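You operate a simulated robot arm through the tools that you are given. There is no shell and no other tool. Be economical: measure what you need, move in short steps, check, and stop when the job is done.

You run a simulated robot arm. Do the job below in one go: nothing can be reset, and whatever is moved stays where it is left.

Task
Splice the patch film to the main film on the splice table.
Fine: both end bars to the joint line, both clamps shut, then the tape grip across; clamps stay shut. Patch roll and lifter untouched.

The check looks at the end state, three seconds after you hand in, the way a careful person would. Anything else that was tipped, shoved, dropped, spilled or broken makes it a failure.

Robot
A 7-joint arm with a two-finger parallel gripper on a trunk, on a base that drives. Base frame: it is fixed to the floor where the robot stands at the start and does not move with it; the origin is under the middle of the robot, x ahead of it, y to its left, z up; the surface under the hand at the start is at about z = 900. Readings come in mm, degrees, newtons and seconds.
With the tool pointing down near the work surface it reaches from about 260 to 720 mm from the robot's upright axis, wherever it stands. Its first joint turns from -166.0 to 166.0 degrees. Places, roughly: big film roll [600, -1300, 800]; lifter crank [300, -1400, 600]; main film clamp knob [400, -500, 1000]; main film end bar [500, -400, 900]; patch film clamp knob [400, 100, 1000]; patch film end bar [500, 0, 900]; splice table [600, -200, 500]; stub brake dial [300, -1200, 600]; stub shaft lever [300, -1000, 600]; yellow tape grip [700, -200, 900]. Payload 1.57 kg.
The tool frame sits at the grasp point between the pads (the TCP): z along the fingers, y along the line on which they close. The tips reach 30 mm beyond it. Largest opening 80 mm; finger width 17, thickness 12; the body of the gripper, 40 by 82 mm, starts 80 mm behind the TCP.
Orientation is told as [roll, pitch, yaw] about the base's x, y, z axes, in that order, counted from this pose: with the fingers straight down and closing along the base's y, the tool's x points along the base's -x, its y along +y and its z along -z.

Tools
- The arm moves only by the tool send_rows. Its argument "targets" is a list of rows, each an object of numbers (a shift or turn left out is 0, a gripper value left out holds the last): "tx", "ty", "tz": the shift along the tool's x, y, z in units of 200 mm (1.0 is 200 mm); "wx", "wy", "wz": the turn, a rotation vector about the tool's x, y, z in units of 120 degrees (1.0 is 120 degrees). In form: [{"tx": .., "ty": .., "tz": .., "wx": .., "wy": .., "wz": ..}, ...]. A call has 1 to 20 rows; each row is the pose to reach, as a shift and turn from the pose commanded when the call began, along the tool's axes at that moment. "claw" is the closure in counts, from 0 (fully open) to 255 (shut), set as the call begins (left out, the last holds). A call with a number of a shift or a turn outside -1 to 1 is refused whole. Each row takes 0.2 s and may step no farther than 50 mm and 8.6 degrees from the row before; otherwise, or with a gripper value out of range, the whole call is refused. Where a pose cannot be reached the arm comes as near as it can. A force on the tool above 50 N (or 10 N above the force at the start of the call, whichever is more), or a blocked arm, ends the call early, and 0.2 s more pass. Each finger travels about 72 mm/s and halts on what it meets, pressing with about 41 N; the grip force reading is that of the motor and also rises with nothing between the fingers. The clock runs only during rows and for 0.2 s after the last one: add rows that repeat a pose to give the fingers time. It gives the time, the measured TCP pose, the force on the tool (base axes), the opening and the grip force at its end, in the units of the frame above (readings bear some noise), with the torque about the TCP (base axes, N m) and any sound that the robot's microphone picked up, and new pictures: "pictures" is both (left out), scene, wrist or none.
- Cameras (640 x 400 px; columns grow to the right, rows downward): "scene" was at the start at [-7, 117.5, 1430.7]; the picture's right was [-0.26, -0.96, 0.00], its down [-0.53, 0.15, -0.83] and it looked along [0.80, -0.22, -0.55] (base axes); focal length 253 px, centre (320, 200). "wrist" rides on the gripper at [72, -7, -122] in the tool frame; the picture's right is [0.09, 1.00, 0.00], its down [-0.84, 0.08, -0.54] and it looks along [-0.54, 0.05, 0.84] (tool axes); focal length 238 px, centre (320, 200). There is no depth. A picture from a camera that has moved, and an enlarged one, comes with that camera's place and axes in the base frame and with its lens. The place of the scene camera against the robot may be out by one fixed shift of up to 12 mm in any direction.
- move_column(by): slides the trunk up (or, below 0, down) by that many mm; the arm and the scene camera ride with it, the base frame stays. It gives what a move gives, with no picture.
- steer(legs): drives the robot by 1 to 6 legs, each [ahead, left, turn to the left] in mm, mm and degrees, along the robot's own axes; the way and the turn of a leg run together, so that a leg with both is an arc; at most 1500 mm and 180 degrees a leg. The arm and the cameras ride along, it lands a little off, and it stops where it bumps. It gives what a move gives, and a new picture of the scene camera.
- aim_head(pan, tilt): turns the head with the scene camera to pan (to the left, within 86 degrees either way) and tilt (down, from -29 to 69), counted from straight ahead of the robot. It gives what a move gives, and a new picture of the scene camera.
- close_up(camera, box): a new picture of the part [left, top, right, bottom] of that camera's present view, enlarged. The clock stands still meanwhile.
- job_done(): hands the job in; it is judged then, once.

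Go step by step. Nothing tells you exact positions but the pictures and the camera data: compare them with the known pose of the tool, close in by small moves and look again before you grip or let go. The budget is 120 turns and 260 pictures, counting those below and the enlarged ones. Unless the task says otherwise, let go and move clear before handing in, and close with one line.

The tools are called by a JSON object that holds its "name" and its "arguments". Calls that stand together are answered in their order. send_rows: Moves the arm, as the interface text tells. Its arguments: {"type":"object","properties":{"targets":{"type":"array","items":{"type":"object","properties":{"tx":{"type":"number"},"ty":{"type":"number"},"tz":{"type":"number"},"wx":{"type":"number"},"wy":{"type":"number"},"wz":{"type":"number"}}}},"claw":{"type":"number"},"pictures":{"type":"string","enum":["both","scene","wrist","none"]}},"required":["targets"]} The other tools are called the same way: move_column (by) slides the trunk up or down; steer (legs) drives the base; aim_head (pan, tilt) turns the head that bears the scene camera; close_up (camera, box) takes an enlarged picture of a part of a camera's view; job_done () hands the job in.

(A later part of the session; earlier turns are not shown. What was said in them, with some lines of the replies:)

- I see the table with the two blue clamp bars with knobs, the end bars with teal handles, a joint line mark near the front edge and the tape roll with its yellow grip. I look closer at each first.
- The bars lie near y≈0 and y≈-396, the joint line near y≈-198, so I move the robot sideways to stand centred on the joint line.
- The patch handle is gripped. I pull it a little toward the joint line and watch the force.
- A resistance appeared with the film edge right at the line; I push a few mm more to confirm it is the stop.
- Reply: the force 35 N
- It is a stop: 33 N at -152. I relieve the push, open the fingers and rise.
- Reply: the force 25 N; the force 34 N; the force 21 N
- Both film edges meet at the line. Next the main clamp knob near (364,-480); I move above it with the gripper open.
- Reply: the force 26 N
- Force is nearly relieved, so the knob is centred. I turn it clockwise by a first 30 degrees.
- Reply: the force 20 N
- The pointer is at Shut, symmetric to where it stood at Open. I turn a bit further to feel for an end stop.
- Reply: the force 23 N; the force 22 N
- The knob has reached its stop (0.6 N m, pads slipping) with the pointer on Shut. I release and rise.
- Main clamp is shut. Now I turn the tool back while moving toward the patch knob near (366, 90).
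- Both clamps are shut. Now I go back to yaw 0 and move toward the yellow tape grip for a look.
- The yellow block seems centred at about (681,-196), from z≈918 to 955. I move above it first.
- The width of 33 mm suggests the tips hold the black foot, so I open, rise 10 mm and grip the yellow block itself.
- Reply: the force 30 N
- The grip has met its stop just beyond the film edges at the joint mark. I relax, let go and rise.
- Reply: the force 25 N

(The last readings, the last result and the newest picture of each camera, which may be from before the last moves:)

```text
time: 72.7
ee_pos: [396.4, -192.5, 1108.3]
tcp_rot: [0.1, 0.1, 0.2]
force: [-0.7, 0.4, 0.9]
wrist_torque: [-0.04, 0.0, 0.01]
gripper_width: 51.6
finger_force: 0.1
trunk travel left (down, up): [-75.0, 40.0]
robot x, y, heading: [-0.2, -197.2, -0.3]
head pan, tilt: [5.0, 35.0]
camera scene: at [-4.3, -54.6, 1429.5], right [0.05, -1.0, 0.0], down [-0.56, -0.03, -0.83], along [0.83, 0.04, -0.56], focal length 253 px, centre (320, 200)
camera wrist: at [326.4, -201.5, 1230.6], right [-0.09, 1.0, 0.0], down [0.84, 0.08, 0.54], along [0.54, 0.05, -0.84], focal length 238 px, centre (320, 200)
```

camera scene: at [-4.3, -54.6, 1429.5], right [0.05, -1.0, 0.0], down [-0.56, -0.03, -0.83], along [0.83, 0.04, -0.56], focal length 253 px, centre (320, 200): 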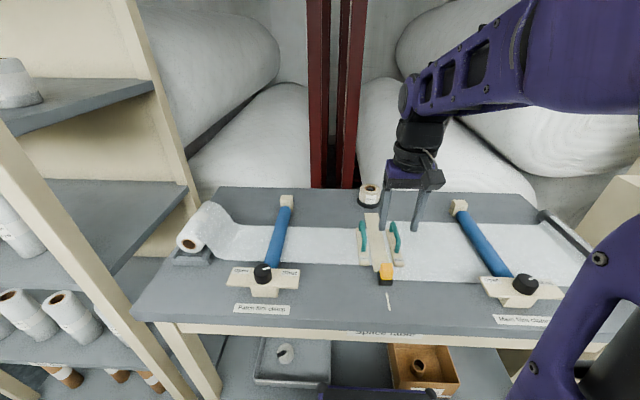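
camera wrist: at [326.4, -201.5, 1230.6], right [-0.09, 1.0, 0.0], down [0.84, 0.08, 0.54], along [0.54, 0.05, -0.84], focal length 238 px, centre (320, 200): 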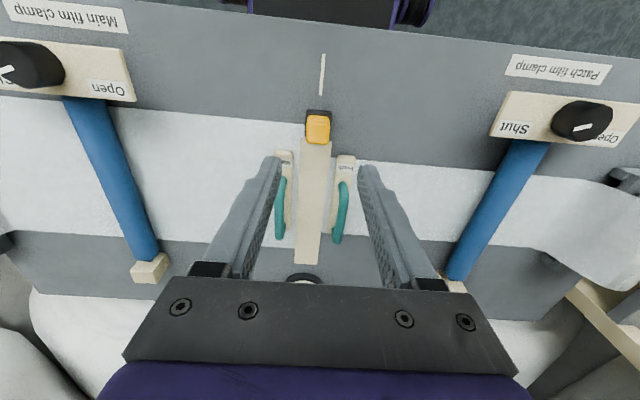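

{"name": "close_up", "arguments": {"camera": "wrist", "box": [0, 0, 200, 120]}}

{"name": "close_up", "arguments": {"camera": "scene", "box": [220, 180, 580, 330]}}

{"name": "close_up", "arguments": {"camera": "wrist", "box": [480, 60, 640, 160]}}

{"name": "close_up", "arguments": {"camera": "wrist", "box": [220, 80, 420, 270]}}

```text
3.20 times, centred on (100, 60) of wrist
camera zoom: at [326.4, -201.5, 1230.6], right [-0.09, 1.0, 0.0], down [0.84, 0.08, 0.54], along [0.54, 0.05, -0.84], focal length 763 px, centre (1024, 648)
```

zoom: 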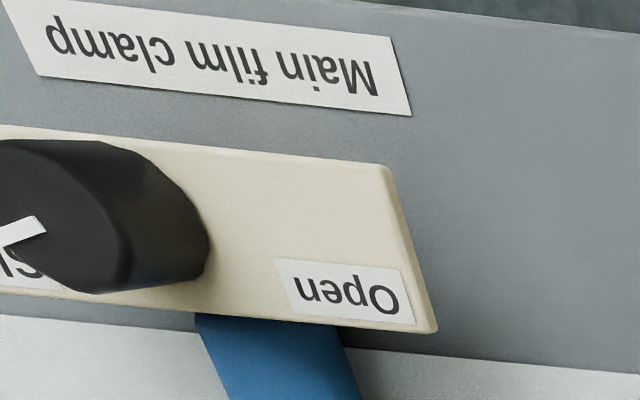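

```text
1.78 times, centred on (400, 255) of scene
camera zoom: at [-4.3, -54.6, 1429.5], right [0.05, -1.0, 0.0], down [-0.56, -0.03, -0.83], along [0.83, 0.04, -0.56], focal length 451 px, centre (178, 102)
```

zoom: 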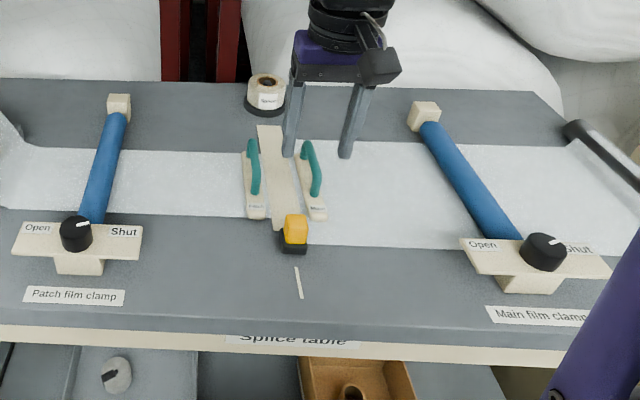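

```text
4.00 times, centred on (560, 110) of wrist
camera zoom: at [326.4, -201.5, 1230.6], right [-0.09, 1.0, 0.0], down [0.84, 0.08, 0.54], along [0.54, 0.05, -0.84], focal length 953 px, centre (-640, 560)
```

zoom: 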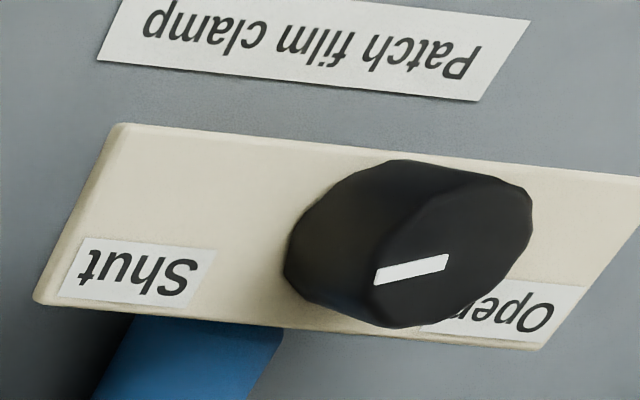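

```text
2.11 times, centred on (320, 175) of wrist
camera zoom: at [326.4, -201.5, 1230.6], right [-0.09, 1.0, 0.0], down [0.84, 0.08, 0.54], along [0.54, 0.05, -0.84], focal length 502 px, centre (320, 253)
```

zoom: 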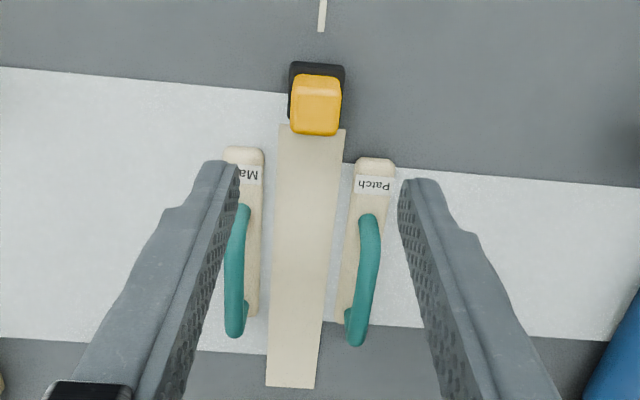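

The tape lies across the joint, both knobs point to Shut, the bars stayed at the line and the arm is clear, so I hand in.

{"name": "job_done", "arguments": {}}

```text
The job is handed in.
```

The splice is done and handed in: both end bars are at the joint line, both clamps are shut, and the tape grip is pulled across to its stop. The patch roll and lifter were not touched.
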